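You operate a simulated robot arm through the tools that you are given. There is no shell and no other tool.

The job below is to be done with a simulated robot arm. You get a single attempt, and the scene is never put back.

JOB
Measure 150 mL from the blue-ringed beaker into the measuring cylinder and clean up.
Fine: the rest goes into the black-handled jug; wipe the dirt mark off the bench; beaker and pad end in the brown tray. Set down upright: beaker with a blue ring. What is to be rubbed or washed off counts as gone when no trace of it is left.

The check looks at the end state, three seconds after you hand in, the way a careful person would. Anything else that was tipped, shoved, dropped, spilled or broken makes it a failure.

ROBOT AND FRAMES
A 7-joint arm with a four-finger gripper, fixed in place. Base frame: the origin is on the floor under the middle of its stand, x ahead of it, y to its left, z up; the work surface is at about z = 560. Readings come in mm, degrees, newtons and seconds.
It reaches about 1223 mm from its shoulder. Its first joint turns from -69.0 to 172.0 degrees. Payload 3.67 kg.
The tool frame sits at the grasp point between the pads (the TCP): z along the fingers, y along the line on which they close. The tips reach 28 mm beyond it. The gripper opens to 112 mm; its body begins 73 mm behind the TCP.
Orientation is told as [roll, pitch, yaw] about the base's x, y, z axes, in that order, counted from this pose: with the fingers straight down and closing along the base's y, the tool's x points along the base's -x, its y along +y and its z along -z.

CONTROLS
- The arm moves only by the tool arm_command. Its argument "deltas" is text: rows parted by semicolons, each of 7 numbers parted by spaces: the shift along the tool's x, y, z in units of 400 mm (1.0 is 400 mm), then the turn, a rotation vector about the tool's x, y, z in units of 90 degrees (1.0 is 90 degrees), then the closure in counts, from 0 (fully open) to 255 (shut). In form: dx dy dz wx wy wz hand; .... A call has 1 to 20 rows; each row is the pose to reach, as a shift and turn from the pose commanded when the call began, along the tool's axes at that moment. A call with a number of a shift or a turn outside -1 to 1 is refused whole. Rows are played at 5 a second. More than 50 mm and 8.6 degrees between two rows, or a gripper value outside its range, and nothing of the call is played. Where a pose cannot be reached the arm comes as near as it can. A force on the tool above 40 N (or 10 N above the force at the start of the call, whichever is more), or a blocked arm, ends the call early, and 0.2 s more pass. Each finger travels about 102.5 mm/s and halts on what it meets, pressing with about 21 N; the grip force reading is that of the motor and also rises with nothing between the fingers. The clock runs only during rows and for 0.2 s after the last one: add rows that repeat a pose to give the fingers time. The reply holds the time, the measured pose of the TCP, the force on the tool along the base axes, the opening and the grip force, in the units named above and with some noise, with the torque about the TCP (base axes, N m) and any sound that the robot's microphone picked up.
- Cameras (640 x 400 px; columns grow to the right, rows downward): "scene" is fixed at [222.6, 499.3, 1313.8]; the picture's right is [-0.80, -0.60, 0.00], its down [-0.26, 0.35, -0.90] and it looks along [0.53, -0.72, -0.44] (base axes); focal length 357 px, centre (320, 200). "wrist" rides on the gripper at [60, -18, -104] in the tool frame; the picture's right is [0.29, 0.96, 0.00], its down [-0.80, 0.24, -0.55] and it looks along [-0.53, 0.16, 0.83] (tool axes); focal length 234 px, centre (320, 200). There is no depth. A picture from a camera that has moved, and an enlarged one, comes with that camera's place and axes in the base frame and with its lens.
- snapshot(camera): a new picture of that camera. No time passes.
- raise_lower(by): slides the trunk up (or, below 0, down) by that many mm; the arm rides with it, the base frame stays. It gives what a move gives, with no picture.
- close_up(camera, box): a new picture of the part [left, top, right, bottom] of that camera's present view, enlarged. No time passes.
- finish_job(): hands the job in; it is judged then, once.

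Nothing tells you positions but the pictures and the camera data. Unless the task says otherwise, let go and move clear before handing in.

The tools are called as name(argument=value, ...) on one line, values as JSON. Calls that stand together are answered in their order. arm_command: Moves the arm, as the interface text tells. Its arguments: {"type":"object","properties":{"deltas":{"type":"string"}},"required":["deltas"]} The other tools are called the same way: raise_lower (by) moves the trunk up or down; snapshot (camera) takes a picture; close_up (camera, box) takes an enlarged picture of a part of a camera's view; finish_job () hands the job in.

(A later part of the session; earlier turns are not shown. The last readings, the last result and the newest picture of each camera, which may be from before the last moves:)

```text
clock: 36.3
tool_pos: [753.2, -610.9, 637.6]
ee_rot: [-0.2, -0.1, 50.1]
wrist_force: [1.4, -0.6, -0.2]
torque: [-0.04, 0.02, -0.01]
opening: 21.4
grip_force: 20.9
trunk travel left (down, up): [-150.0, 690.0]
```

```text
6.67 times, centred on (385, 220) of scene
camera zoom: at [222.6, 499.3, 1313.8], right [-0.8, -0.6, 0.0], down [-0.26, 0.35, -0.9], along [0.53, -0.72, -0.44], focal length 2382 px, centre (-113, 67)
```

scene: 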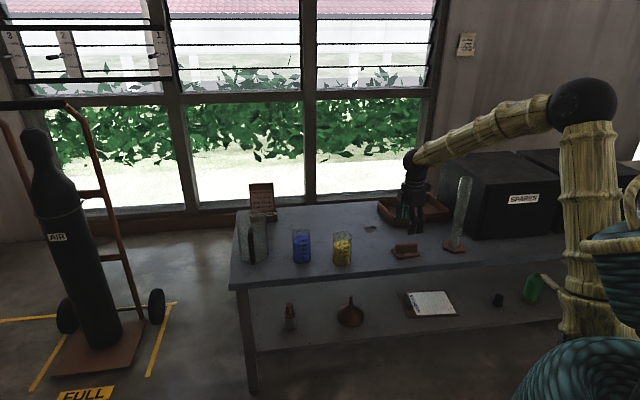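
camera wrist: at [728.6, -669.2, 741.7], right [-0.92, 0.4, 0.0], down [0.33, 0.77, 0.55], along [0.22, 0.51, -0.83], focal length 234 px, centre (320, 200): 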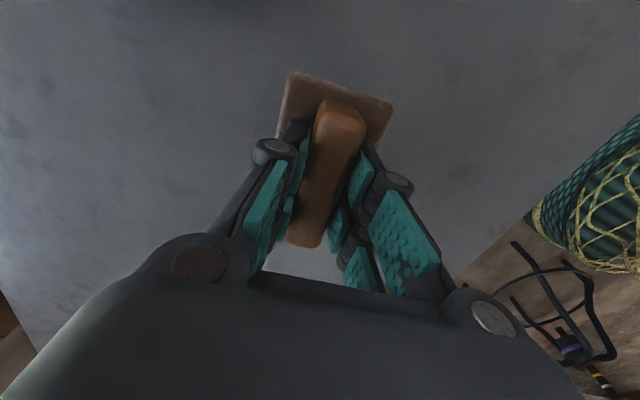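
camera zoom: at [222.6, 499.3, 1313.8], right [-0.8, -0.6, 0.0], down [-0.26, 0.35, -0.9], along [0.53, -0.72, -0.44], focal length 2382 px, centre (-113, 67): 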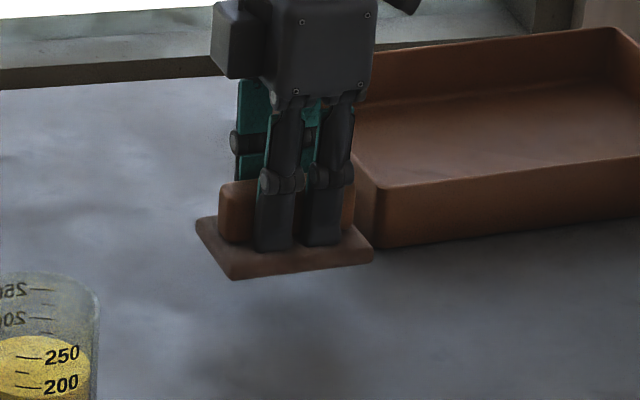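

The bench looks clean. Reaching the tray, the forearm passes over the cylinder, so I'll raise the trunk for clearance. Then I'll carry the pad over the tray's right half, turning it 90 degrees on the way.

raise_lower(by=250)

arm_command(deltas="0.0545 -0.0271 0 0 0 -0.0833 240; 0.109 -0.0541 0 0 0 -0.1667 240; 0.1636 -0.0812 0 0 0 -0.25 240; 0.2181 -0.1083 0 0 0 -0.3333 240; 0.2726 -0.1353 0 0 0 -0.4167 240; 0.3272 -0.1624 0 0 0 -0.5 240; 0.3817 -0.1895 0 0 0 -0.5833 240; 0.4362 -0.2165 0 0 0 -0.6667 240; 0.4907 -0.2436 0 0 0 -0.75 240; 0.5453 -0.2707 0 0 0 -0.8333 240; 0.5998 -0.2977 0 0 0 -0.9167 240; 0.6543 -0.3248 0 0 0 -1 240; 0.6543 -0.3248 0 0 0 -1 240; 0.6543 -0.3248 0 0 0 -1 240; 0.6543 -0.3248 0 0 0 -1 240")

snapshot(camera="scene")

snapshot(camera="wrist")

close_up(camera="scene", box=[335, 205, 415, 255])

```text
clock: 38.9
tool_pos: [752.5, -611.3, 886.8]
ee_rot: [-0.3, -0.1, 49.9]
wrist_force: [0.2, -0.2, -0.5]
torque: [0.01, 0.02, 0.0]
opening: 21.6
grip_force: 21.1
trunk travel left (down, up): [-400.0, 440.0]
```

```text
clock: 42.1
tool_pos: [683.8, -900.6, 886.1]
ee_rot: [-0.1, 0.3, 139.9]
wrist_force: [-0.3, 0.2, -1.1]
torque: [0.01, 0.0, -0.04]
opening: 21.6
grip_force: 21.3
trunk travel left (down, up): [-400.0, 440.0]
```

```text
taken
```

scene: 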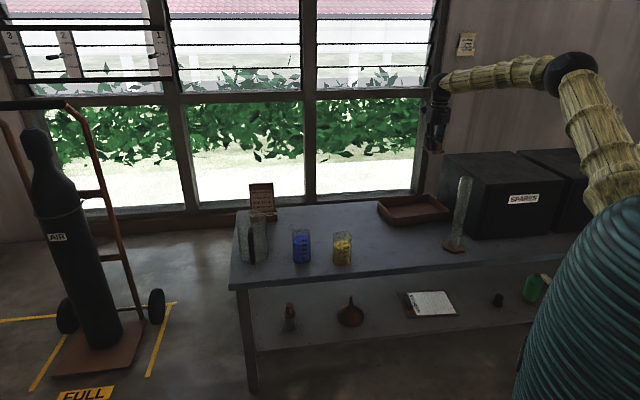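

```text
taken
camera wrist: at [741.1, -926.0, 991.8], right [-0.4, -0.92, 0.0], down [-0.77, 0.33, 0.55], along [-0.5, 0.22, -0.84], focal length 234 px, centre (320, 200)
```

wrist: 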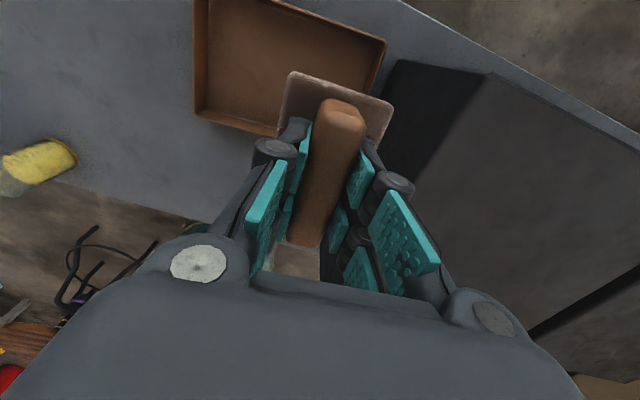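

```text
8.00 times, centred on (375, 230) of scene
camera zoom: at [222.6, 499.3, 1313.8], right [-0.8, -0.6, 0.0], down [-0.26, 0.35, -0.9], along [0.53, -0.72, -0.44], focal length 2858 px, centre (-120, -40)
```

zoom: 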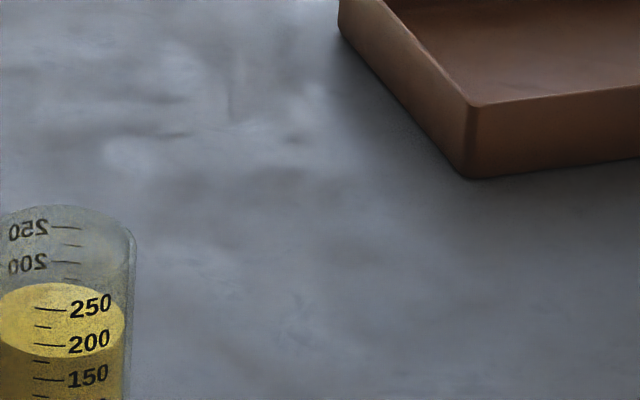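

The mark is gone, with no trace in the enlarged view. Now I'll let the arm settle over the tray and lower the pad most of the way.

arm_command(deltas="0 0 0 0 0 0 240; 0 0 0.1 0 0 0 240; 0 0 0.2 0 0 0 240; 0 0 0.3 0 0 0 240; 0 0 0.4 0 0 0 240; 0 0 0.5 0 0 0 240; 0 0 0.55 0 0 0 240; 0 0 0.55 0 0 0 240; 0 0 0.55 0 0 0 240; 0 0 0.55 0 0 0 240")

snapshot(camera="scene")

snapshot(camera="wrist")

close_up(camera="scene", box=[360, 120, 480, 250])

```text
clock: 44.3
tool_pos: [685.0, -895.8, 671.6]
ee_rot: [0.1, 0.7, 140.1]
wrist_force: [0.1, 0.2, 0.4]
torque: [0.02, 0.02, -0.01]
opening: 21.7
grip_force: 20.8
trunk travel left (down, up): [-400.0, 440.0]
```

```text
taken
```

scene: 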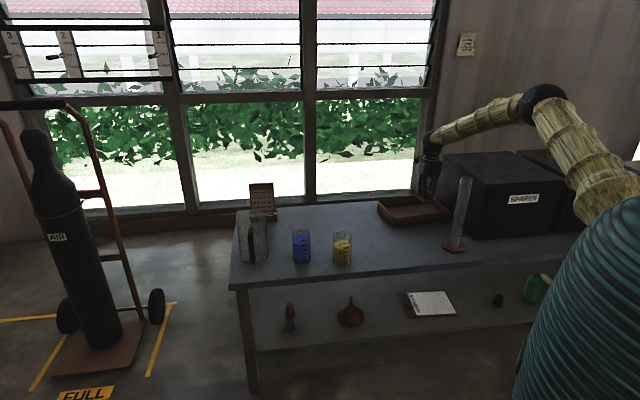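

```text
taken
camera wrist: at [742.2, -920.4, 775.9], right [-0.4, -0.92, 0.0], down [-0.77, 0.33, 0.55], along [-0.5, 0.21, -0.84], focal length 234 px, centre (320, 200)
```

wrist: 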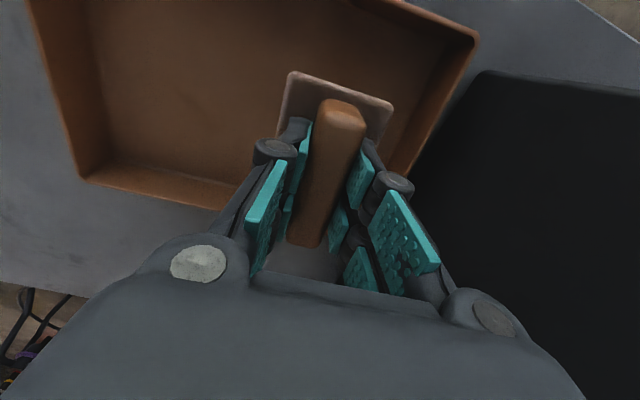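

```text
3.08 times, centred on (420, 185) of scene
camera zoom: at [222.6, 499.3, 1313.8], right [-0.8, -0.6, 0.0], down [-0.26, 0.35, -0.9], along [0.53, -0.72, -0.44], focal length 1099 px, centre (12, 246)
```

zoom: 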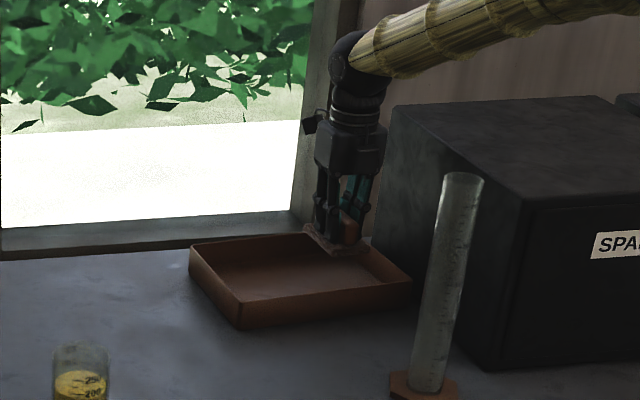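

The pad is inside the tray's walls in the view, well clear of the box. I'll lower the rest of the way with small last steps.

arm_command(deltas="0 0 0.05 0 0 0 240; 0 0 0.1 0 0 0 240; 0 0 0.14 0 0 0 240; 0 0 0.15 0 0 0 240; 0 0 0.155 0 0 0 240; 0 0 0.16 0 0 0 240; 0 0 0.16 0 0 0 240; 0 0 0.16 0 0 0 240")

```text
clock: 46.1
tool_pos: [684.8, -896.6, 604.8]
ee_rot: [-0.1, 0.3, 140.0]
wrist_force: [-1.0, -0.1, -1.4]
torque: [-0.02, 0.02, 0.01]
opening: 21.5
grip_force: 21.3
trunk travel left (down, up): [-400.0, 440.0]
```

arm_command(deltas="0 0 0.003 0 0 0 240; 0 0 0.006 0 0 0 240; 0 0 0.008 0 0 0 240; 0 0 0.008 0 0 0 240")

close_up(camera="scene", box=[380, 170, 460, 240])

snapshot(camera="wrist")

```text
clock: 47.1
tool_pos: [687.1, -895.1, 604.7]
ee_rot: [0.0, 0.4, 140.0]
wrist_force: [0.6, -3.7, 8.8]
torque: [0.16, 0.29, 0.09]
opening: 21.5
grip_force: 20.8
trunk travel left (down, up): [-400.0, 440.0]
```

```text
5.71 times, centred on (420, 205) of scene
camera zoom: at [222.6, 499.3, 1313.8], right [-0.8, -0.6, 0.0], down [-0.26, 0.35, -0.9], along [0.53, -0.72, -0.44], focal length 2041 px, centre (-251, 171)
```

zoom: 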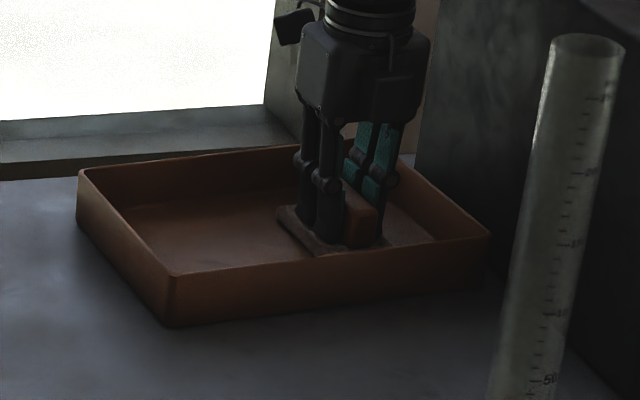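

```text
taken
camera wrist: at [743.9, -920.1, 709.2], right [-0.4, -0.92, 0.0], down [-0.77, 0.33, 0.55], along [-0.5, 0.22, -0.84], focal length 234 px, centre (320, 200)
```

wrist: 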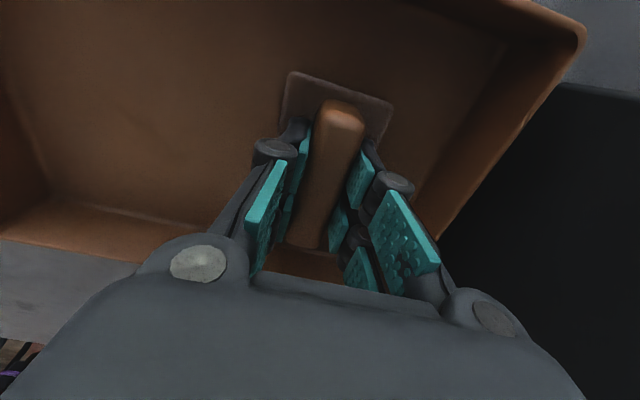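

The pad rests on the tray floor, with 9 N of contact. I'll ease up, open modestly and lift straight out.

arm_command(deltas="0 0 -0.003 0 0 0 240; 0 0 -0.003 0 0 0 215; 0 0 -0.003 0 0 0 190; 0 0 -0.003 0 0 0 160; 0 0 -0.003 0 0 0 140; 0 0 -0.003 0 0 0 140; 0 0 -0.04 0 0 0 140; 0 0 -0.1 0 0 0 140; 0 0 -0.2 0 0 0 140; 0 0 -0.3 0 0 0 140; 0 0 -0.4 0 0 0 140; 0 0 -0.5 0 0 0 140; 0 0 -0.6 0 0 0 140; 0 0 -0.7 0 0 0 140; 0 0 -0.7 0 0 0 140; 0 0 -0.7 0 0 0 140")

close_up(camera="scene", box=[370, 170, 490, 270])

snapshot(camera="wrist")

```text
clock: 50.5
tool_pos: [685.2, -900.1, 871.5]
ee_rot: [-0.4, 0.0, 139.9]
wrist_force: [-0.9, 1.3, 0.0]
torque: [-0.04, -0.02, -0.01]
opening: 50.6
grip_force: 0.1
trunk travel left (down, up): [-400.0, 440.0]
```

```text
4.00 times, centred on (430, 220) of scene
camera zoom: at [222.6, 499.3, 1313.8], right [-0.8, -0.6, 0.0], down [-0.26, 0.35, -0.9], along [0.53, -0.72, -0.44], focal length 1429 px, centre (-120, 120)
```

zoom: 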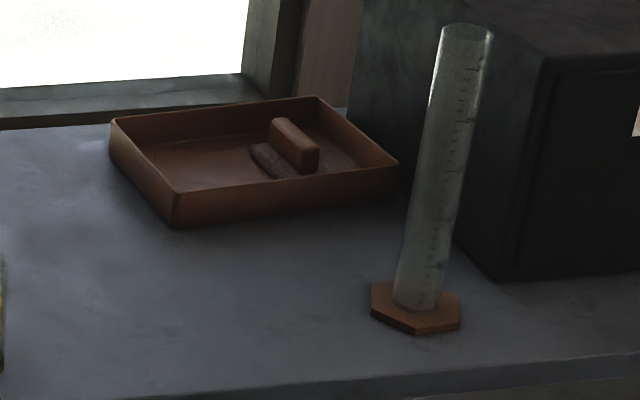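

```text
taken
camera wrist: at [742.8, -926.4, 977.2], right [-0.4, -0.92, -0.01], down [-0.77, 0.33, 0.55], along [-0.51, 0.22, -0.83], focal length 234 px, centre (320, 200)
```

wrist: 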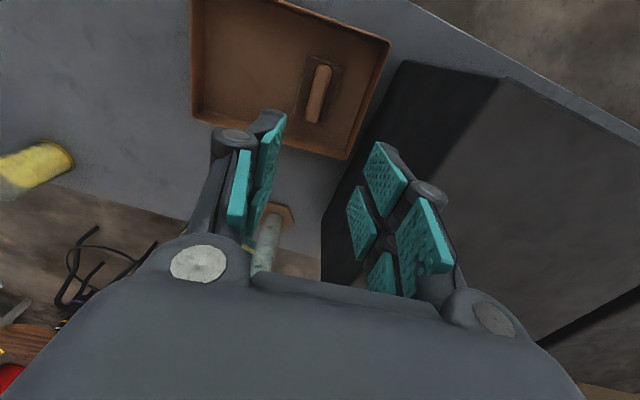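

The pad lies flat in the tray. Next is the blue beaker: I'll swing over towards the left side of the bench, staying high, to prepare a 30-degree downward grasp from the bench front (heading -45).

arm_command(deltas="-0.0473 -0.0833 -0.02 0 0 0 60; -0.0946 -0.1666 -0.04 0 0 0 60; -0.1419 -0.2499 -0.06 0 0 0 60; -0.1892 -0.3332 -0.08 0 0 0 60; -0.2364 -0.4165 -0.1 0 0 0 60; -0.2837 -0.4998 -0.1 0 0 0 60; -0.331 -0.5831 -0.1 0 0 0 60; -0.3783 -0.6664 -0.1 0 0 0 60; -0.4256 -0.7497 -0.1 0 0 0 60; -0.4256 -0.7497 -0.1 0 0 0 60; -0.4256 -0.7497 -0.1 0 0 0 60")

```text
clock: 52.9
tool_pos: [748.3, -557.5, 917.5]
ee_rot: [-0.1, 0.2, 140.0]
wrist_force: [-0.3, 0.2, -0.6]
torque: [0.01, 0.02, 0.0]
opening: 85.7
grip_force: 0.0
trunk travel left (down, up): [-400.0, 440.0]
```

arm_command(deltas="-0.0511 -0.0833 0 0 0 0.0062 60; -0.1022 -0.1667 0 0 0 0.0123 60; -0.1533 -0.25 0 0 0 0.0185 60; -0.2044 -0.3333 0.02 0 0 0.0247 60; -0.2556 -0.4167 0.04 0 0 0.0309 60; -0.3067 -0.5 0.06 0 0 0.037 60; -0.3578 -0.5833 0.08 0 0 0.0432 60; -0.4089 -0.6667 0.1 0 0 0.0494 60; -0.46 -0.75 0.12 0 0 0.0556 60; -0.46 -0.75 0.12 0 0 0.0556 60; -0.46 -0.75 0.12 0 0 0.0556 60; -0.46 -0.75 0.12 0 0 0.0556 60")

arm_command(deltas="0 0 0 0 0.08 0 60; 0 0 0 0 0.16 0 60; 0 0 0 0 0.24 0 60; 0 0 0 0 0.32 0 60; 0 0 0 0 0.4 0 60; 0 0 0 0 0.48 0 60; 0 0 0 0 0.56 0 60; 0 0 0 0 0.64 0 60; 0 0 0 0 0.6667 0 60; 0 0 0 0 0.6667 0 60; 0 0 0 0 0.6667 0 60; 0 0 0 0 0.6667 0 60")

snapshot(camera="wrist")

snapshot(camera="scene")

```text
clock: 55.5
tool_pos: [796.9, -206.1, 872.1]
ee_rot: [-0.1, 0.2, 135.0]
wrist_force: [0.3, -0.6, 0.0]
torque: [0.03, -0.01, 0.0]
opening: 85.6
grip_force: 0.1
trunk travel left (down, up): [-400.0, 440.0]
```

```text
clock: 57.5
tool_pos: [799.5, -246.6, 884.9]
ee_rot: [-9.6, 54.9, 123.0]
wrist_force: [0.1, -0.1, 0.0]
torque: [0.01, -0.01, -0.01]
opening: 85.9
grip_force: 0.0
trunk travel left (down, up): [-400.0, 440.0]
stopped in row 9: the arm was blocked; the commanded pose is now the measured one
```

```text
taken
camera wrist: at [772.3, -204.0, 993.9], right [-0.63, -0.76, 0.14], down [-0.75, 0.55, -0.36], along [0.2, -0.33, -0.92], focal length 234 px, centre (320, 200)
```

wrist: 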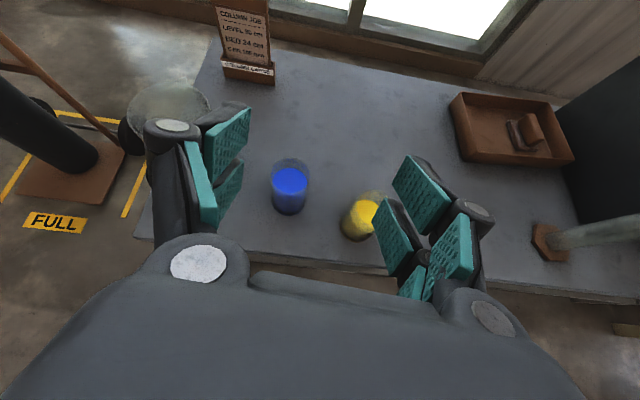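

```text
taken
```

scene: 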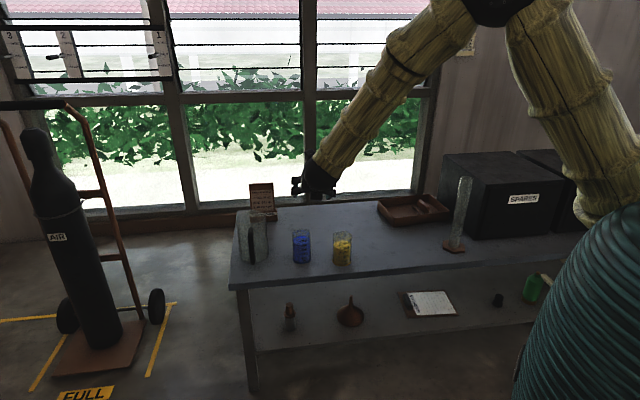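

The arm stalled at about 34 degrees pitch while the wrist rolled, probably at a joint limit or near a singular pose. Nothing is touched. I'll probe with a small move to see which direction frees it.

arm_command(deltas="0 0 0 0 0 0 60; 0 0 0 0 0 -0.05 60; 0 0 0 0 0 -0.1 60; 0 0 0 0 0 -0.1 60; 0 0 0 0 0 -0.1 60")

close_up(camera="scene", box=[270, 0, 640, 230])

```text
clock: 58.7
tool_pos: [798.7, -267.2, 889.5]
ee_rot: [-1.8, 53.6, 132.8]
wrist_force: [0.2, 0.3, -0.2]
torque: [0.02, 0.02, 0.04]
opening: 85.6
grip_force: 0.1
trunk travel left (down, up): [-400.0, 440.0]
```

```text
1.73 times, centred on (455, 115) of scene
camera zoom: at [222.6, 499.3, 1313.8], right [-0.8, -0.6, 0.0], down [-0.26, 0.35, -0.9], along [0.53, -0.72, -0.44], focal length 618 px, centre (86, 347)
```

zoom: 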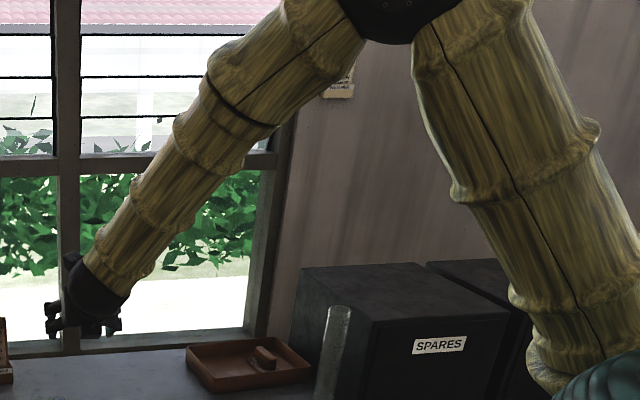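

arm_command(deltas="0 0 0 0 0 0 60; 0 0 0 0 0.02 0 60; 0 0 0 0 0.04 0 60; 0 0 0 0 0.06 0 60; 0 0 0 0 0.07 0 60; 0 0 0 0 0.07 0 60; 0 0 0 0 0.07 0 60")

```text
clock: 60.1
tool_pos: [796.2, -285.3, 892.1]
ee_rot: [-6.6, 57.7, 127.0]
wrist_force: [-0.6, -0.4, -0.9]
torque: [0.04, -0.02, 0.01]
opening: 85.6
grip_force: 0.1
trunk travel left (down, up): [-400.0, 440.0]
stopped in row 6: the arm was blocked; the commanded pose is now the measured one
```

The pose with heading -45 runs into a joint limit. A radial heading (hand in line with the forearm's plane) should avoid it. I'll return to fingers-down and then realign.

arm_command(deltas="0 0 0 0 -0.08 0 60; 0 0 0 0 -0.16 0 60; 0 0 0 0 -0.24 0 60; 0 0 0 0 -0.32 0 60; 0 0 0 0 -0.4 0 60; 0 0 0 0 -0.48 0 60; 0 0 0 0 -0.56 0 60; 0 0 0 0 -0.63 0 60; 0 0 0 0 -0.63 0 60; 0 0 0 0 -0.63 0 60")

```text
clock: 62.3
tool_pos: [798.2, -282.9, 890.8]
ee_rot: [-3.2, 1.3, 132.6]
wrist_force: [0.0, -0.9, 0.2]
torque: [0.04, 0.01, 0.03]
opening: 85.7
grip_force: 0.1
trunk travel left (down, up): [-400.0, 440.0]
```

arm_command(deltas="0.036 -0.023 0.035 -0.0071 -0.0029 -0.0609 60; 0.072 -0.046 0.07 -0.0142 -0.0058 -0.1218 60; 0.107 -0.068 0.105 -0.0214 -0.0086 -0.1826 60; 0.143 -0.091 0.14 -0.0285 -0.0115 -0.2435 60; 0.179 -0.114 0.175 -0.0356 -0.0144 -0.3044 60; 0.179 -0.114 0.175 -0.0356 -0.0144 -0.3044 60; 0.179 -0.114 0.175 -0.0356 -0.0144 -0.3044 60; 0.179 -0.114 0.175 -0.0356 -0.0144 -0.3044 60")

snapshot(camera="scene")

```text
clock: 64.1
tool_pos: [883.0, -304.5, 827.0]
ee_rot: [0.5, 0.6, 160.1]
wrist_force: [0.6, -0.4, 0.3]
torque: [0.0, 0.03, 0.01]
opening: 85.4
grip_force: 0.1
trunk travel left (down, up): [-400.0, 440.0]
```

```text
taken
```

scene: 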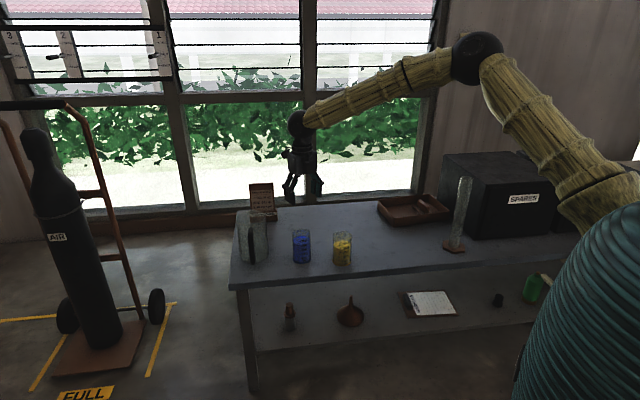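

Realigned to a radial heading (-20). Now I'll pitch the hand up slowly towards 25 degrees below horizontal.

arm_command(deltas="0 0 0 0 0.05 0 60; 0 0 0 0 0.1 0 60; 0 0 0 0 0.15 0 60; 0 0 0 0 0.2 0 60; 0 0 0 0 0.25 0 60; 0 0 0 0 0.3 0 60; 0 0 0 0 0.35 0 60; 0 0 0 0 0.4 0 60; 0 0 0 0 0.45 0 60; 0 0 0 0 0.5 0 60; 0 0 0 0 0.55 0 60; 0 0 0 0 0.6 0 60; 0 0 0 0 0.65 0 60; 0 0 0 0 0.7 0 60; 0 0 0 0 0.722 0 60; 0 0 0 0 0.722 0 60; 0 0 0 0 0.722 0 60")

snapshot(camera="scene")

snapshot(camera="wrist")

```text
clock: 67.9
tool_pos: [876.7, -342.4, 816.0]
ee_rot: [-6.2, 63.9, 151.2]
wrist_force: [0.5, 0.0, -0.6]
torque: [0.0, -0.01, 0.01]
opening: 85.8
grip_force: 0.0
trunk travel left (down, up): [-400.0, 440.0]
stopped in row 17: the arm was blocked; the commanded pose is now the measured one
```

```text
taken
```

scene: 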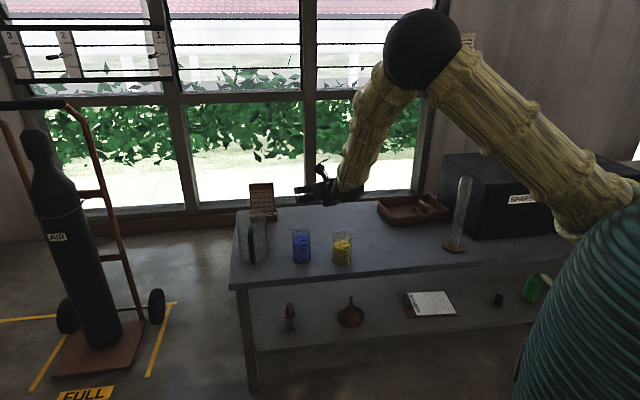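

```text
taken
camera wrist: at [821.1, -304.3, 916.0], right [-0.27, -0.94, 0.21], down [-0.86, 0.14, -0.48], along [0.43, -0.32, -0.85], focal length 234 px, centre (320, 200)
```

wrist: 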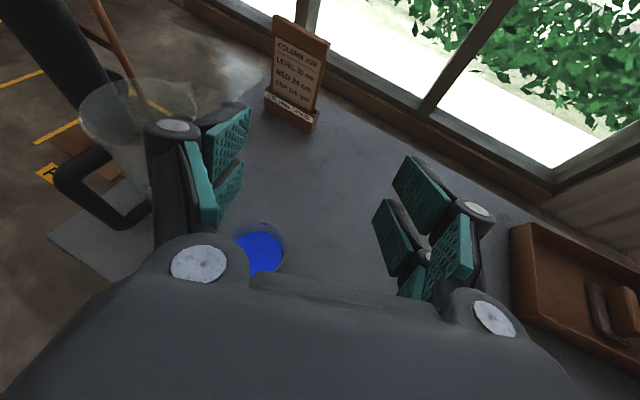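

close_up(camera="scene", box=[270, 0, 640, 260])

close_up(camera="scene", box=[280, 130, 400, 270])

```text
1.54 times, centred on (455, 130) of scene
camera zoom: at [222.6, 499.3, 1313.8], right [-0.8, -0.6, 0.0], down [-0.26, 0.35, -0.9], along [0.53, -0.72, -0.44], focal length 550 px, centre (112, 308)
```

zoom: 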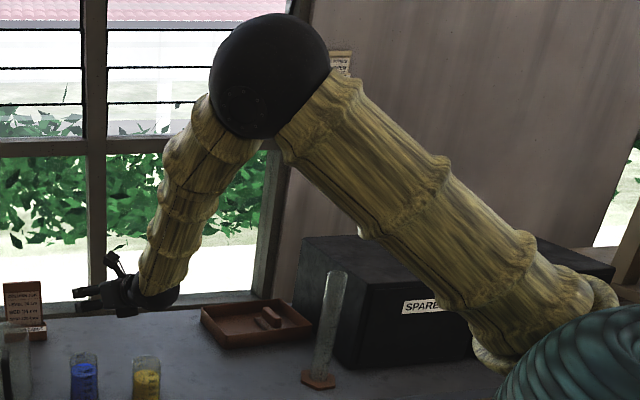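

```text
2.86 times, centred on (340, 200) of scene
camera zoom: at [222.6, 499.3, 1313.8], right [-0.8, -0.6, 0.0], down [-0.26, 0.35, -0.9], along [0.53, -0.72, -0.44], focal length 1021 px, centre (263, 200)
```

zoom: 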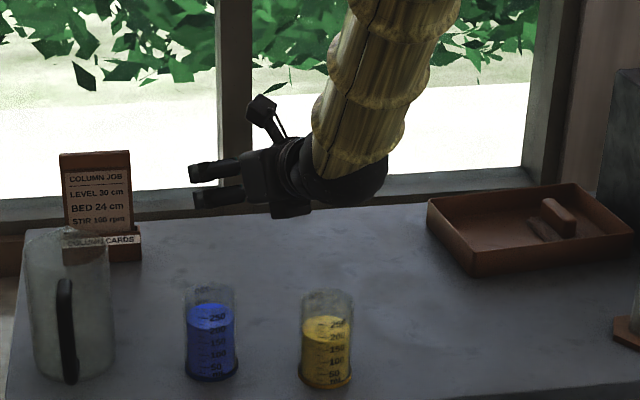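

The trunk is still high, so the forearm points steeply down and the hand cannot lie flat behind it. I'll go back to fingers-down, step back off the bench edge, raise the hand and lower the trunk. With the shoulder low, a 40-degree grasp pose with heading -60 should be free.

arm_command(deltas="0 0 0 0 -0.08 0 60; 0 0 0 0 -0.16 0 60; 0 0 0 0 -0.24 0 60; 0 0 0 0 -0.32 0 60; 0 0 0 0 -0.4 0 60; 0 0 0 0 -0.48 0 60; 0 0 0 0 -0.56 0 60; 0 0 0 0 -0.64 0 60; 0 0 0 0 -0.7 0 60; 0 0 0 0 -0.7 0 60; 0 0 0 0 -0.7 0 60")

```text
clock: 70.3
tool_pos: [876.3, -340.8, 816.3]
ee_rot: [-2.6, 1.1, 156.8]
wrist_force: [-0.5, 0.1, -0.1]
torque: [-0.01, -0.02, -0.03]
opening: 85.6
grip_force: 0.2
trunk travel left (down, up): [-400.0, 440.0]
```

arm_command(deltas="-0.0556 -0.0377 -0.07 -0.0036 -0.0015 0.0511 60; -0.1113 -0.0754 -0.14 -0.0073 -0.003 0.1023 60; -0.1669 -0.1131 -0.21 -0.0109 -0.0045 0.1534 60; -0.2225 -0.1508 -0.28 -0.0145 -0.006 0.2045 60; -0.2781 -0.1884 -0.35 -0.0181 -0.0075 0.2556 60; -0.3338 -0.2261 -0.42 -0.0218 -0.009 0.3068 60; -0.3894 -0.2638 -0.49 -0.0254 -0.0105 0.3579 60; -0.445 -0.3015 -0.56 -0.029 -0.012 0.409 60; -0.445 -0.3015 -0.56 -0.029 -0.012 0.409 60; -0.445 -0.3015 -0.56 -0.029 -0.012 0.409 60; -0.445 -0.3015 -0.56 -0.029 -0.012 0.409 60")

raise_lower(by=-350)

snapshot(camera="scene")

```text
clock: 72.7
tool_pos: [749.0, -167.4, 1043.9]
ee_rot: [0.0, -0.8, 120.1]
wrist_force: [0.0, -0.6, 0.1]
torque: [0.01, -0.01, -0.03]
opening: 85.7
grip_force: 0.0
trunk travel left (down, up): [-400.0, 440.0]
```

```text
clock: 76.1
tool_pos: [749.1, -168.5, 695.3]
ee_rot: [0.0, -0.8, 120.0]
wrist_force: [0.5, -0.1, 0.4]
torque: [0.01, 0.02, -0.04]
opening: 85.7
grip_force: 0.1
trunk travel left (down, up): [-50.0, 790.0]
```

```text
taken
```

scene: 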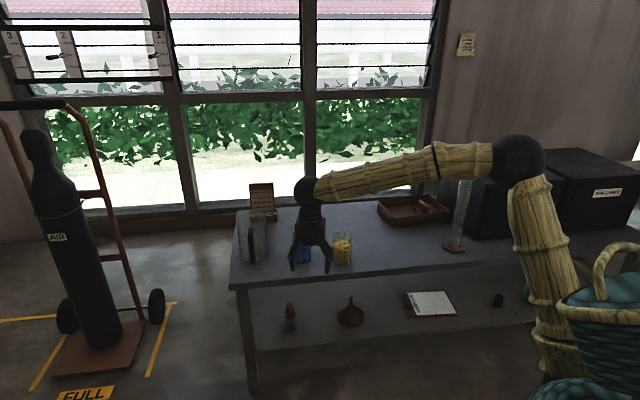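

With the shoulder low, the forearm now lies flatter. I'll pitch the hand up 50 degrees here, off the bench edge, and rise 80 mm at the same time.

arm_command(deltas="0 0 -0.02 0 0.05 0 60; 0 0 -0.04 0 0.1 0 60; 0 0 -0.06 0 0.15 0 60; 0 0 -0.08 0 0.2 0 60; 0 0 -0.1 0 0.25 0 60; 0 0 -0.12 0 0.3 0 60; 0 0 -0.14 0 0.35 0 60; 0 0 -0.16 0 0.4 0 60; 0 0 -0.18 0 0.45 0 60; 0 0 -0.2 0 0.5 0 60; 0 0 -0.2 0 0.5556 0 60; 0 0 -0.2 0 0.5556 0 60; 0 0 -0.2 0 0.5556 0 60; 0 0 -0.2 0 0.5556 0 60")

snapshot(camera="wrist")

snapshot(camera="scene")

```text
clock: 79.1
tool_pos: [749.9, -168.0, 775.3]
ee_rot: [0.0, 49.2, 120.1]
wrist_force: [0.5, -0.1, -0.6]
torque: [0.02, 0.01, -0.02]
opening: 85.5
grip_force: 0.0
trunk travel left (down, up): [-50.0, 790.0]
```

```text
taken
camera wrist: at [746.6, -125.9, 888.1], right [-0.74, -0.64, 0.22], down [-0.68, 0.69, -0.24], along [0.0, -0.33, -0.95], focal length 234 px, centre (320, 200)
```

wrist: 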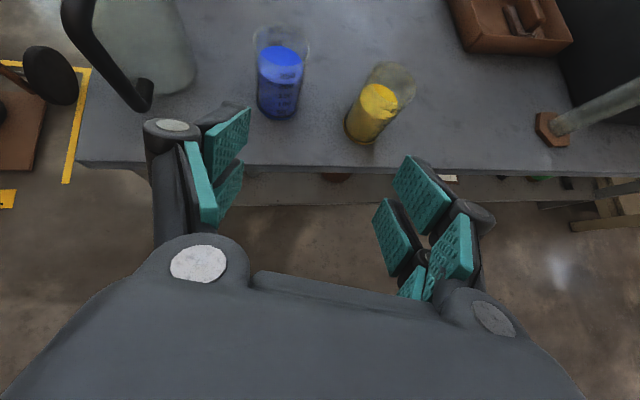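

```text
taken
```

scene: 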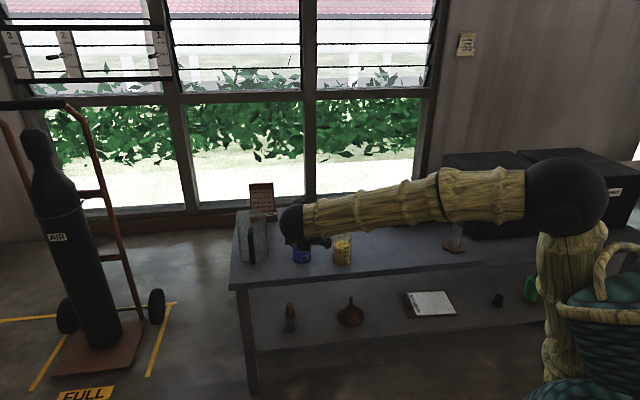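

That worked cleanly. I'll test whether a flatter 30-degree pose is also free, since it makes later pouring easier.

arm_command(deltas="0 0 0 0 0.03 0 60; 0 0 0 0 0.06 0 60; 0 0 0 0 0.09 0 60; 0 0 0 0 0.115 0 60; 0 0 0 0 0.115 0 60; 0 0 0 0 0.115 0 60")

snapshot(camera="scene")

```text
clock: 80.5
tool_pos: [752.6, -191.2, 768.8]
ee_rot: [-2.2, 56.0, 117.2]
wrist_force: [1.3, -0.9, -0.4]
torque: [-0.01, 0.0, -0.01]
opening: 85.9
grip_force: 0.1
trunk travel left (down, up): [-50.0, 790.0]
```

```text
taken
```

scene: 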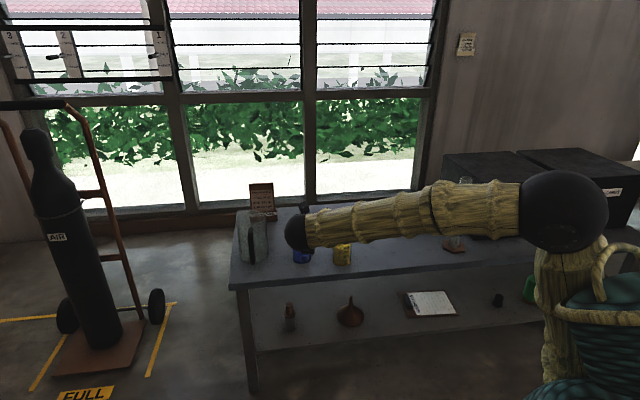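

The 30-degree pose starts to drift, so I'll use 40 degrees. Now I'll go back to that pitch and move to a point above the blue beaker, with the fingers about 65 mm clear of its rim.

arm_command(deltas="0 0 0 0 -0.06 0 60; 0 0 0 0 -0.115 0 60; 0.0424 -0.0247 0.0721 0 -0.115 0 60; 0.0848 -0.0494 0.1443 0 -0.115 0 60; 0.1272 -0.0741 0.2164 0 -0.115 0 60; 0.1695 -0.0988 0.2885 0 -0.115 0 60; 0.2119 -0.1235 0.3607 0 -0.115 0 60; 0.2543 -0.1482 0.4328 0 -0.115 0 60; 0.2543 -0.1482 0.4328 0 -0.115 0 60; 0.2543 -0.1482 0.4328 0 -0.115 0 60; 0.2543 -0.1482 0.4328 0 -0.115 0 60")

snapshot(camera="wrist")

close_up(camera="scene", box=[230, 150, 390, 280])

```text
clock: 82.9
tool_pos: [903.4, -314.1, 774.3]
ee_rot: [0.0, 49.2, 120.0]
wrist_force: [-0.2, 0.0, -0.6]
torque: [0.02, 0.01, 0.02]
opening: 85.7
grip_force: 0.1
trunk travel left (down, up): [-50.0, 790.0]
```

```text
taken
camera wrist: at [899.9, -270.8, 887.7], right [-0.74, -0.64, 0.22], down [-0.68, 0.69, -0.24], along [0.0, -0.33, -0.95], focal length 234 px, centre (320, 200)
```

wrist: 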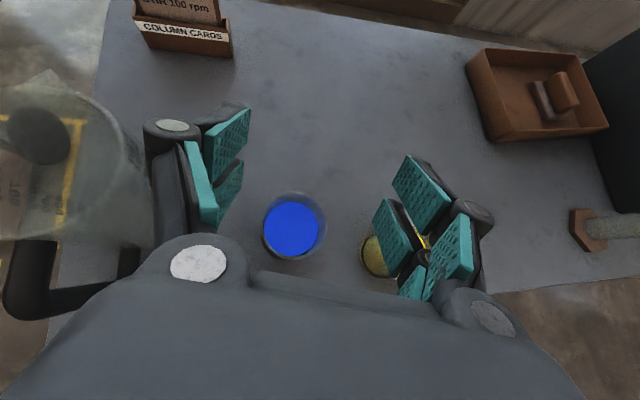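

```text
3.08 times, centred on (310, 215) of scene
camera zoom: at [222.6, 499.3, 1313.8], right [-0.8, -0.6, 0.0], down [-0.26, 0.35, -0.9], along [0.53, -0.72, -0.44], focal length 1099 px, centre (351, 154)
```

zoom: 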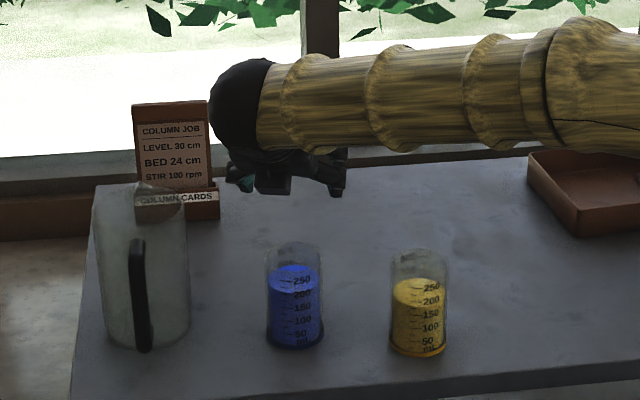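

close_up(camera="wrist", box=[230, 170, 360, 280])

```text
3.64 times, centred on (295, 225) of wrist
camera zoom: at [899.9, -270.8, 887.7], right [-0.74, -0.64, 0.22], down [-0.68, 0.69, -0.24], along [0.0, -0.33, -0.95], focal length 852 px, centre (411, 109)
```

zoom: 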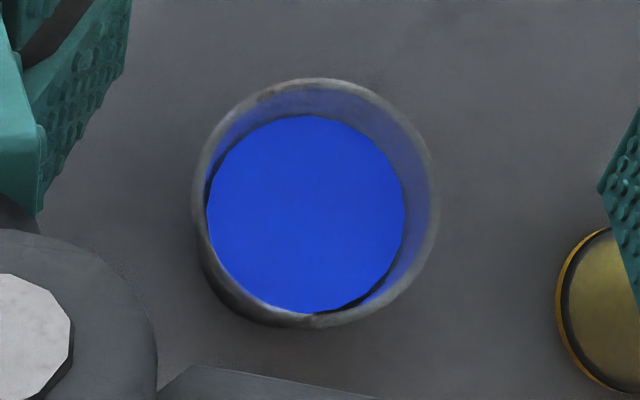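

The blue beaker's rim is centred at about (902, -310) with an outer diameter near 65 mm, so the hand is within 4 mm of it. I'll lower around it in two stages.

arm_command(deltas="-0.03 0 0.025 0 0 0 60; -0.06 -0.0002 0.05 0 0 0 60; -0.09 -0.0003 0.075 0 0 0 60; -0.12 -0.0004 0.1 0 0 0 60; -0.15 -0.0005 0.1241 0 0 0 60; -0.15 -0.0005 0.1241 0 0 0 60; -0.15 -0.0005 0.1241 0 0 0 60")

snapshot(camera="wrist")

close_up(camera="scene", box=[250, 170, 370, 280])

```text
clock: 84.5
tool_pos: [902.0, -311.1, 696.7]
ee_rot: [0.0, 49.2, 120.0]
wrist_force: [0.1, -0.4, 0.5]
torque: [0.02, 0.01, 0.0]
opening: 85.4
grip_force: 0.0
trunk travel left (down, up): [-50.0, 790.0]
```

```text
taken
camera wrist: at [898.7, -268.0, 809.6], right [-0.74, -0.64, 0.22], down [-0.68, 0.69, -0.24], along [0.0, -0.33, -0.95], focal length 234 px, centre (320, 200)
```

wrist: 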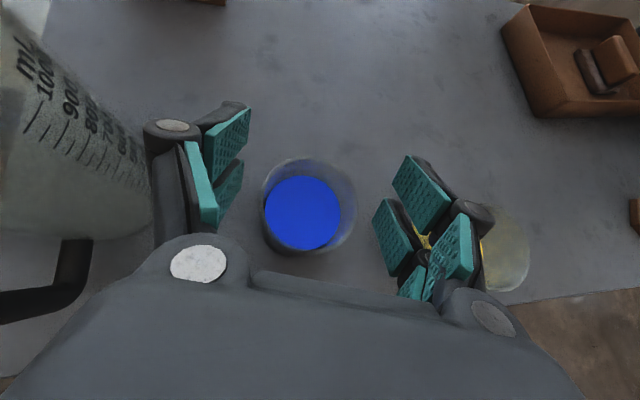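

```text
3.64 times, centred on (310, 225) of scene
camera zoom: at [222.6, 499.3, 1313.8], right [-0.8, -0.6, 0.0], down [-0.26, 0.35, -0.9], along [0.53, -0.72, -0.44], focal length 1299 px, centre (356, 109)
```

zoom: 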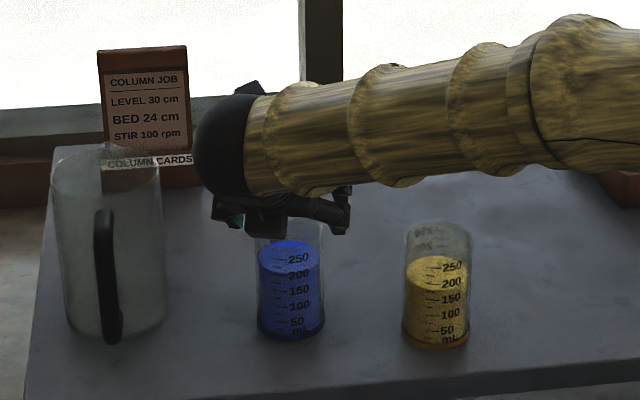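

Centred well. Now I'll go down to the grasp height (about 56 mm above the beaker's base) and close.

arm_command(deltas="-0.03 -0.0004 0.025 0 0 0 60; -0.06 -0.0008 0.05 0 0 0 60; -0.09 -0.0011 0.075 0 0 0 60; -0.12 -0.0015 0.1 0 0 0 60; -0.145 -0.0018 0.121 0 0 0 60; -0.1549 -0.0019 0.1293 0 0 0 60; -0.1549 -0.0019 0.1293 0 0 0 60; -0.1549 -0.0019 0.1293 0 0 0 60")

snapshot(camera="wrist")

close_up(camera="scene", box=[250, 170, 370, 280])

```text
clock: 86.3
tool_pos: [900.9, -308.8, 613.9]
ee_rot: [-0.1, 49.2, 120.0]
wrist_force: [0.1, -0.2, 0.1]
torque: [-0.02, -0.02, 0.03]
opening: 85.7
grip_force: 0.1
trunk travel left (down, up): [-50.0, 790.0]
```

```text
taken
camera wrist: at [897.5, -267.8, 728.1], right [-0.73, -0.64, 0.22], down [-0.68, 0.69, -0.24], along [0.0, -0.33, -0.95], focal length 234 px, centre (320, 200)
```

wrist: 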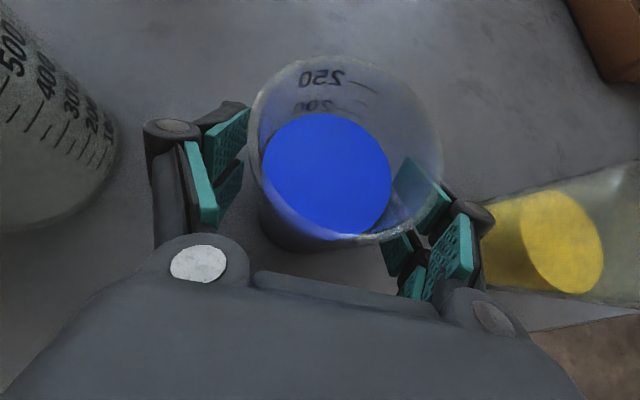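

```text
3.64 times, centred on (310, 225) of scene
camera zoom: at [222.6, 499.3, 1313.8], right [-0.8, -0.6, 0.0], down [-0.26, 0.35, -0.9], along [0.53, -0.72, -0.44], focal length 1299 px, centre (356, 109)
```

zoom: 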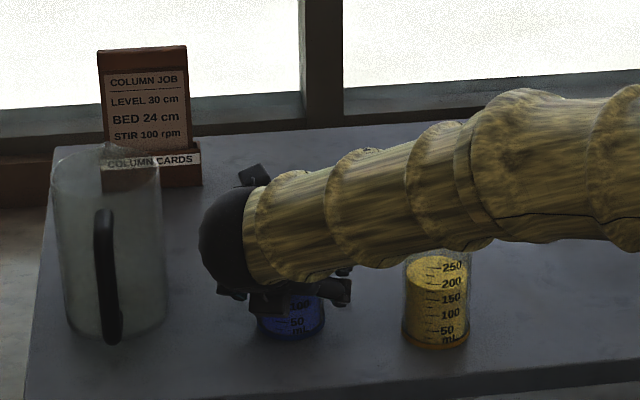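

The beaker sits centred between the pads. I'll close slowly onto it.

arm_command(deltas="0 0 0 0 0 0 80; 0 0 0 0 0 0 92; 0 0 0 0 0 0 98; 0 0 0 0 0 0 104; 0 0 0 0 0 0 110; 0 0 0 0 0 0 118; 0 0 0 0 0 0 130; 0 0 0 0 0 0 150; 0 0 0 0 0 0 170; 0 0 0 0 0 0 170")

snapshot(camera="wrist")

close_up(camera="scene", box=[250, 170, 370, 280])

```text
clock: 88.5
tool_pos: [901.4, -310.5, 615.1]
ee_rot: [0.0, 49.1, 120.0]
wrist_force: [0.9, 0.2, 0.4]
torque: [0.03, -0.04, -0.02]
opening: 63.4
grip_force: 21.2
trunk travel left (down, up): [-50.0, 790.0]
```

```text
taken
camera wrist: at [897.5, -267.8, 728.3], right [-0.73, -0.64, 0.22], down [-0.68, 0.69, -0.24], along [0.0, -0.33, -0.95], focal length 234 px, centre (320, 200)
```

wrist: 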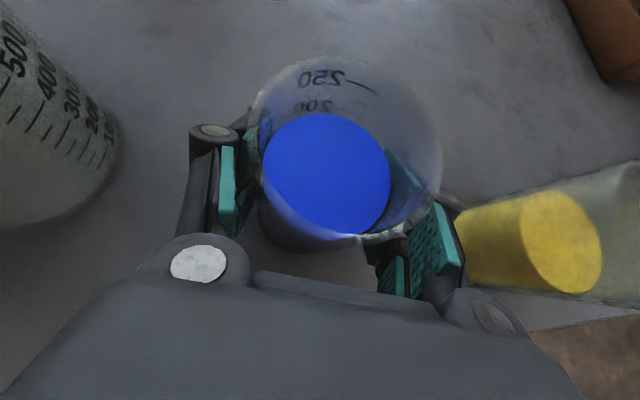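

```text
3.64 times, centred on (310, 225) of scene
camera zoom: at [222.6, 499.3, 1313.8], right [-0.8, -0.6, 0.0], down [-0.26, 0.35, -0.9], along [0.53, -0.72, -0.44], focal length 1299 px, centre (356, 109)
```

zoom: 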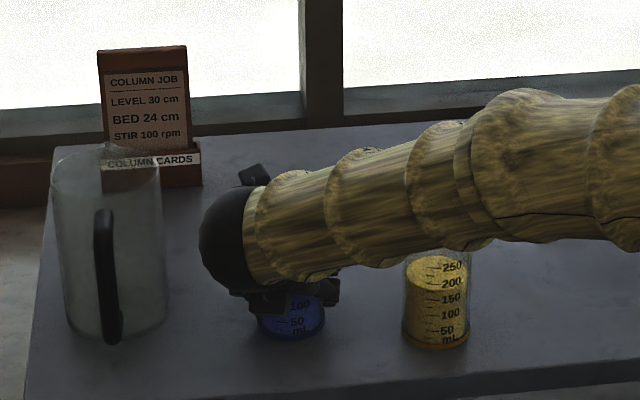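

The beaker is gripped (opening 63.4, 21 N) and did not shift. I'll lift it a little first and check that it holds.

arm_command(deltas="0.0095 0 -0.0082 0 0 0 170; 0.0284 0 -0.0245 0 0 0 170; 0.0473 0 -0.0408 0 0 0 170; 0.0568 0 -0.049 0 0 0 170; 0.0568 0 -0.049 0 0 0 170; 0.0568 0 -0.049 0 0 0 170")

close_up(camera="scene", box=[270, 200, 350, 275])

snapshot(camera="wrist")

```text
clock: 89.9
tool_pos: [901.4, -310.0, 644.4]
ee_rot: [0.0, 49.2, 120.0]
wrist_force: [0.8, -0.3, -3.3]
torque: [0.04, 0.02, -0.01]
opening: 63.3
grip_force: 21.1
trunk travel left (down, up): [-50.0, 790.0]
```

```text
5.33 times, centred on (310, 238) of scene
camera zoom: at [222.6, 499.3, 1313.8], right [-0.8, -0.6, 0.0], down [-0.26, 0.35, -0.9], along [0.53, -0.72, -0.44], focal length 1905 px, centre (373, 0)
```

zoom: 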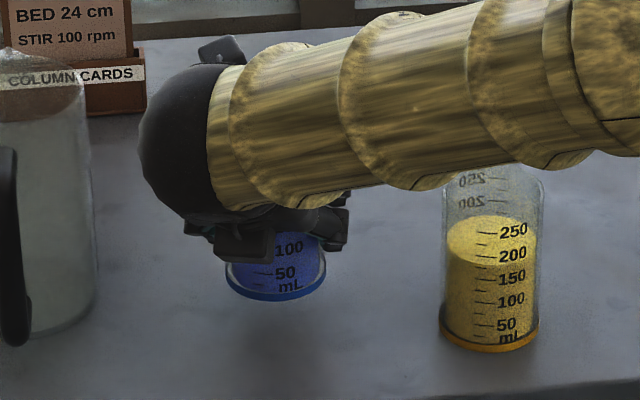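

```text
taken
camera wrist: at [898.0, -267.9, 758.4], right [-0.73, -0.64, 0.22], down [-0.68, 0.69, -0.24], along [0.0, -0.33, -0.95], focal length 234 px, centre (320, 200)
```

wrist: 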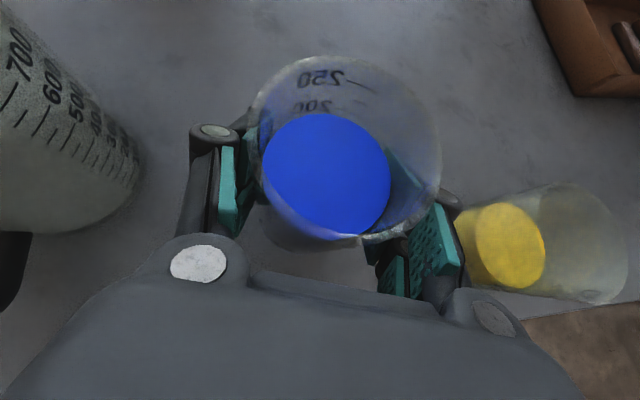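

The beaker hangs level and the grip holds. I'll raise it straight up to about z 930 with gentle acceleration.

arm_command(deltas="0.0189 0 -0.0163 0 0 0 170; 0.053 0 -0.0457 0 0 0 170; 0.1041 0 -0.0898 0 0 0 170; 0.1608 0 -0.1388 0 0 0 170; 0.2176 0 -0.1878 0 0 0 170; 0.2744 0 -0.2369 0 0 0 170; 0.3312 0 -0.2859 0 0 0 170; 0.3879 0 -0.3349 0 0 0 170; 0.4447 0 -0.3839 0 0 0 170; 0.4882 0 -0.4214 0 0 0 170; 0.5204 0 -0.4492 0 0 0 170; 0.5394 0 -0.4655 0 0 0 170; 0.5394 0 -0.4655 0 0 0 170; 0.5394 0 -0.4655 0 0 0 170")

snapshot(camera="scene")

```text
clock: 92.9
tool_pos: [902.7, -309.7, 930.9]
ee_rot: [0.0, 49.2, 120.1]
wrist_force: [0.1, -0.4, -3.3]
torque: [-0.01, -0.02, -0.01]
opening: 63.1
grip_force: 20.9
trunk travel left (down, up): [-50.0, 790.0]
```

```text
taken
```

scene: 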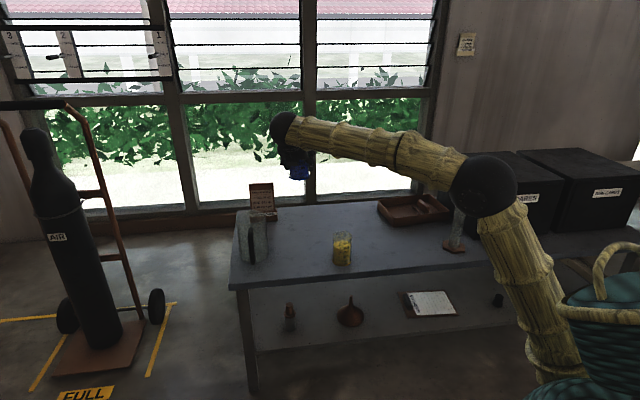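

The beaker is steady at z 931. Now I'll carry it slowly towards the cylinder, first half of the way with no rotation.

arm_command(deltas="0.0001 0.0125 0.0002 0 0 0 170; 0.0005 0.0425 0.0006 0 0 0 170; 0.001 0.0875 0.0012 0 0 0 170; 0.0017 0.15 0.002 0 0 0 170; 0.0025 0.225 0.003 0 0 0 170; 0.0034 0.3 0.004 0 0 0 170; 0.0042 0.375 0.0049 0 0 0 170; 0.005 0.45 0.0059 0 0 0 170; 0.0058 0.52 0.0069 0 0 0 170; 0.0065 0.5775 0.0076 0 0 0 170; 0.0069 0.6175 0.0081 0 0 0 170; 0.0072 0.64 0.0084 0 0 0 170; 0.0073 0.652 0.0086 0 0 0 170; 0.0073 0.652 0.0086 0 0 0 170; 0.0073 0.652 0.0086 0 0 0 170")

snapshot(camera="scene")

```text
clock: 96.3
tool_pos: [680.5, -485.8, 892.7]
ee_rot: [-2.1, 43.6, 117.6]
wrist_force: [0.3, 0.0, -2.9]
torque: [0.0, -0.03, 0.01]
opening: 62.9
grip_force: 21.1
trunk travel left (down, up): [-50.0, 790.0]
stopped in row 15: the arm was blocked; the commanded pose is now the measured one
```

```text
taken
```

scene: 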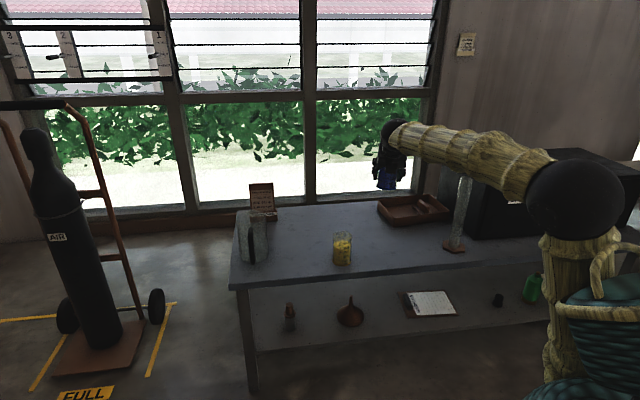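

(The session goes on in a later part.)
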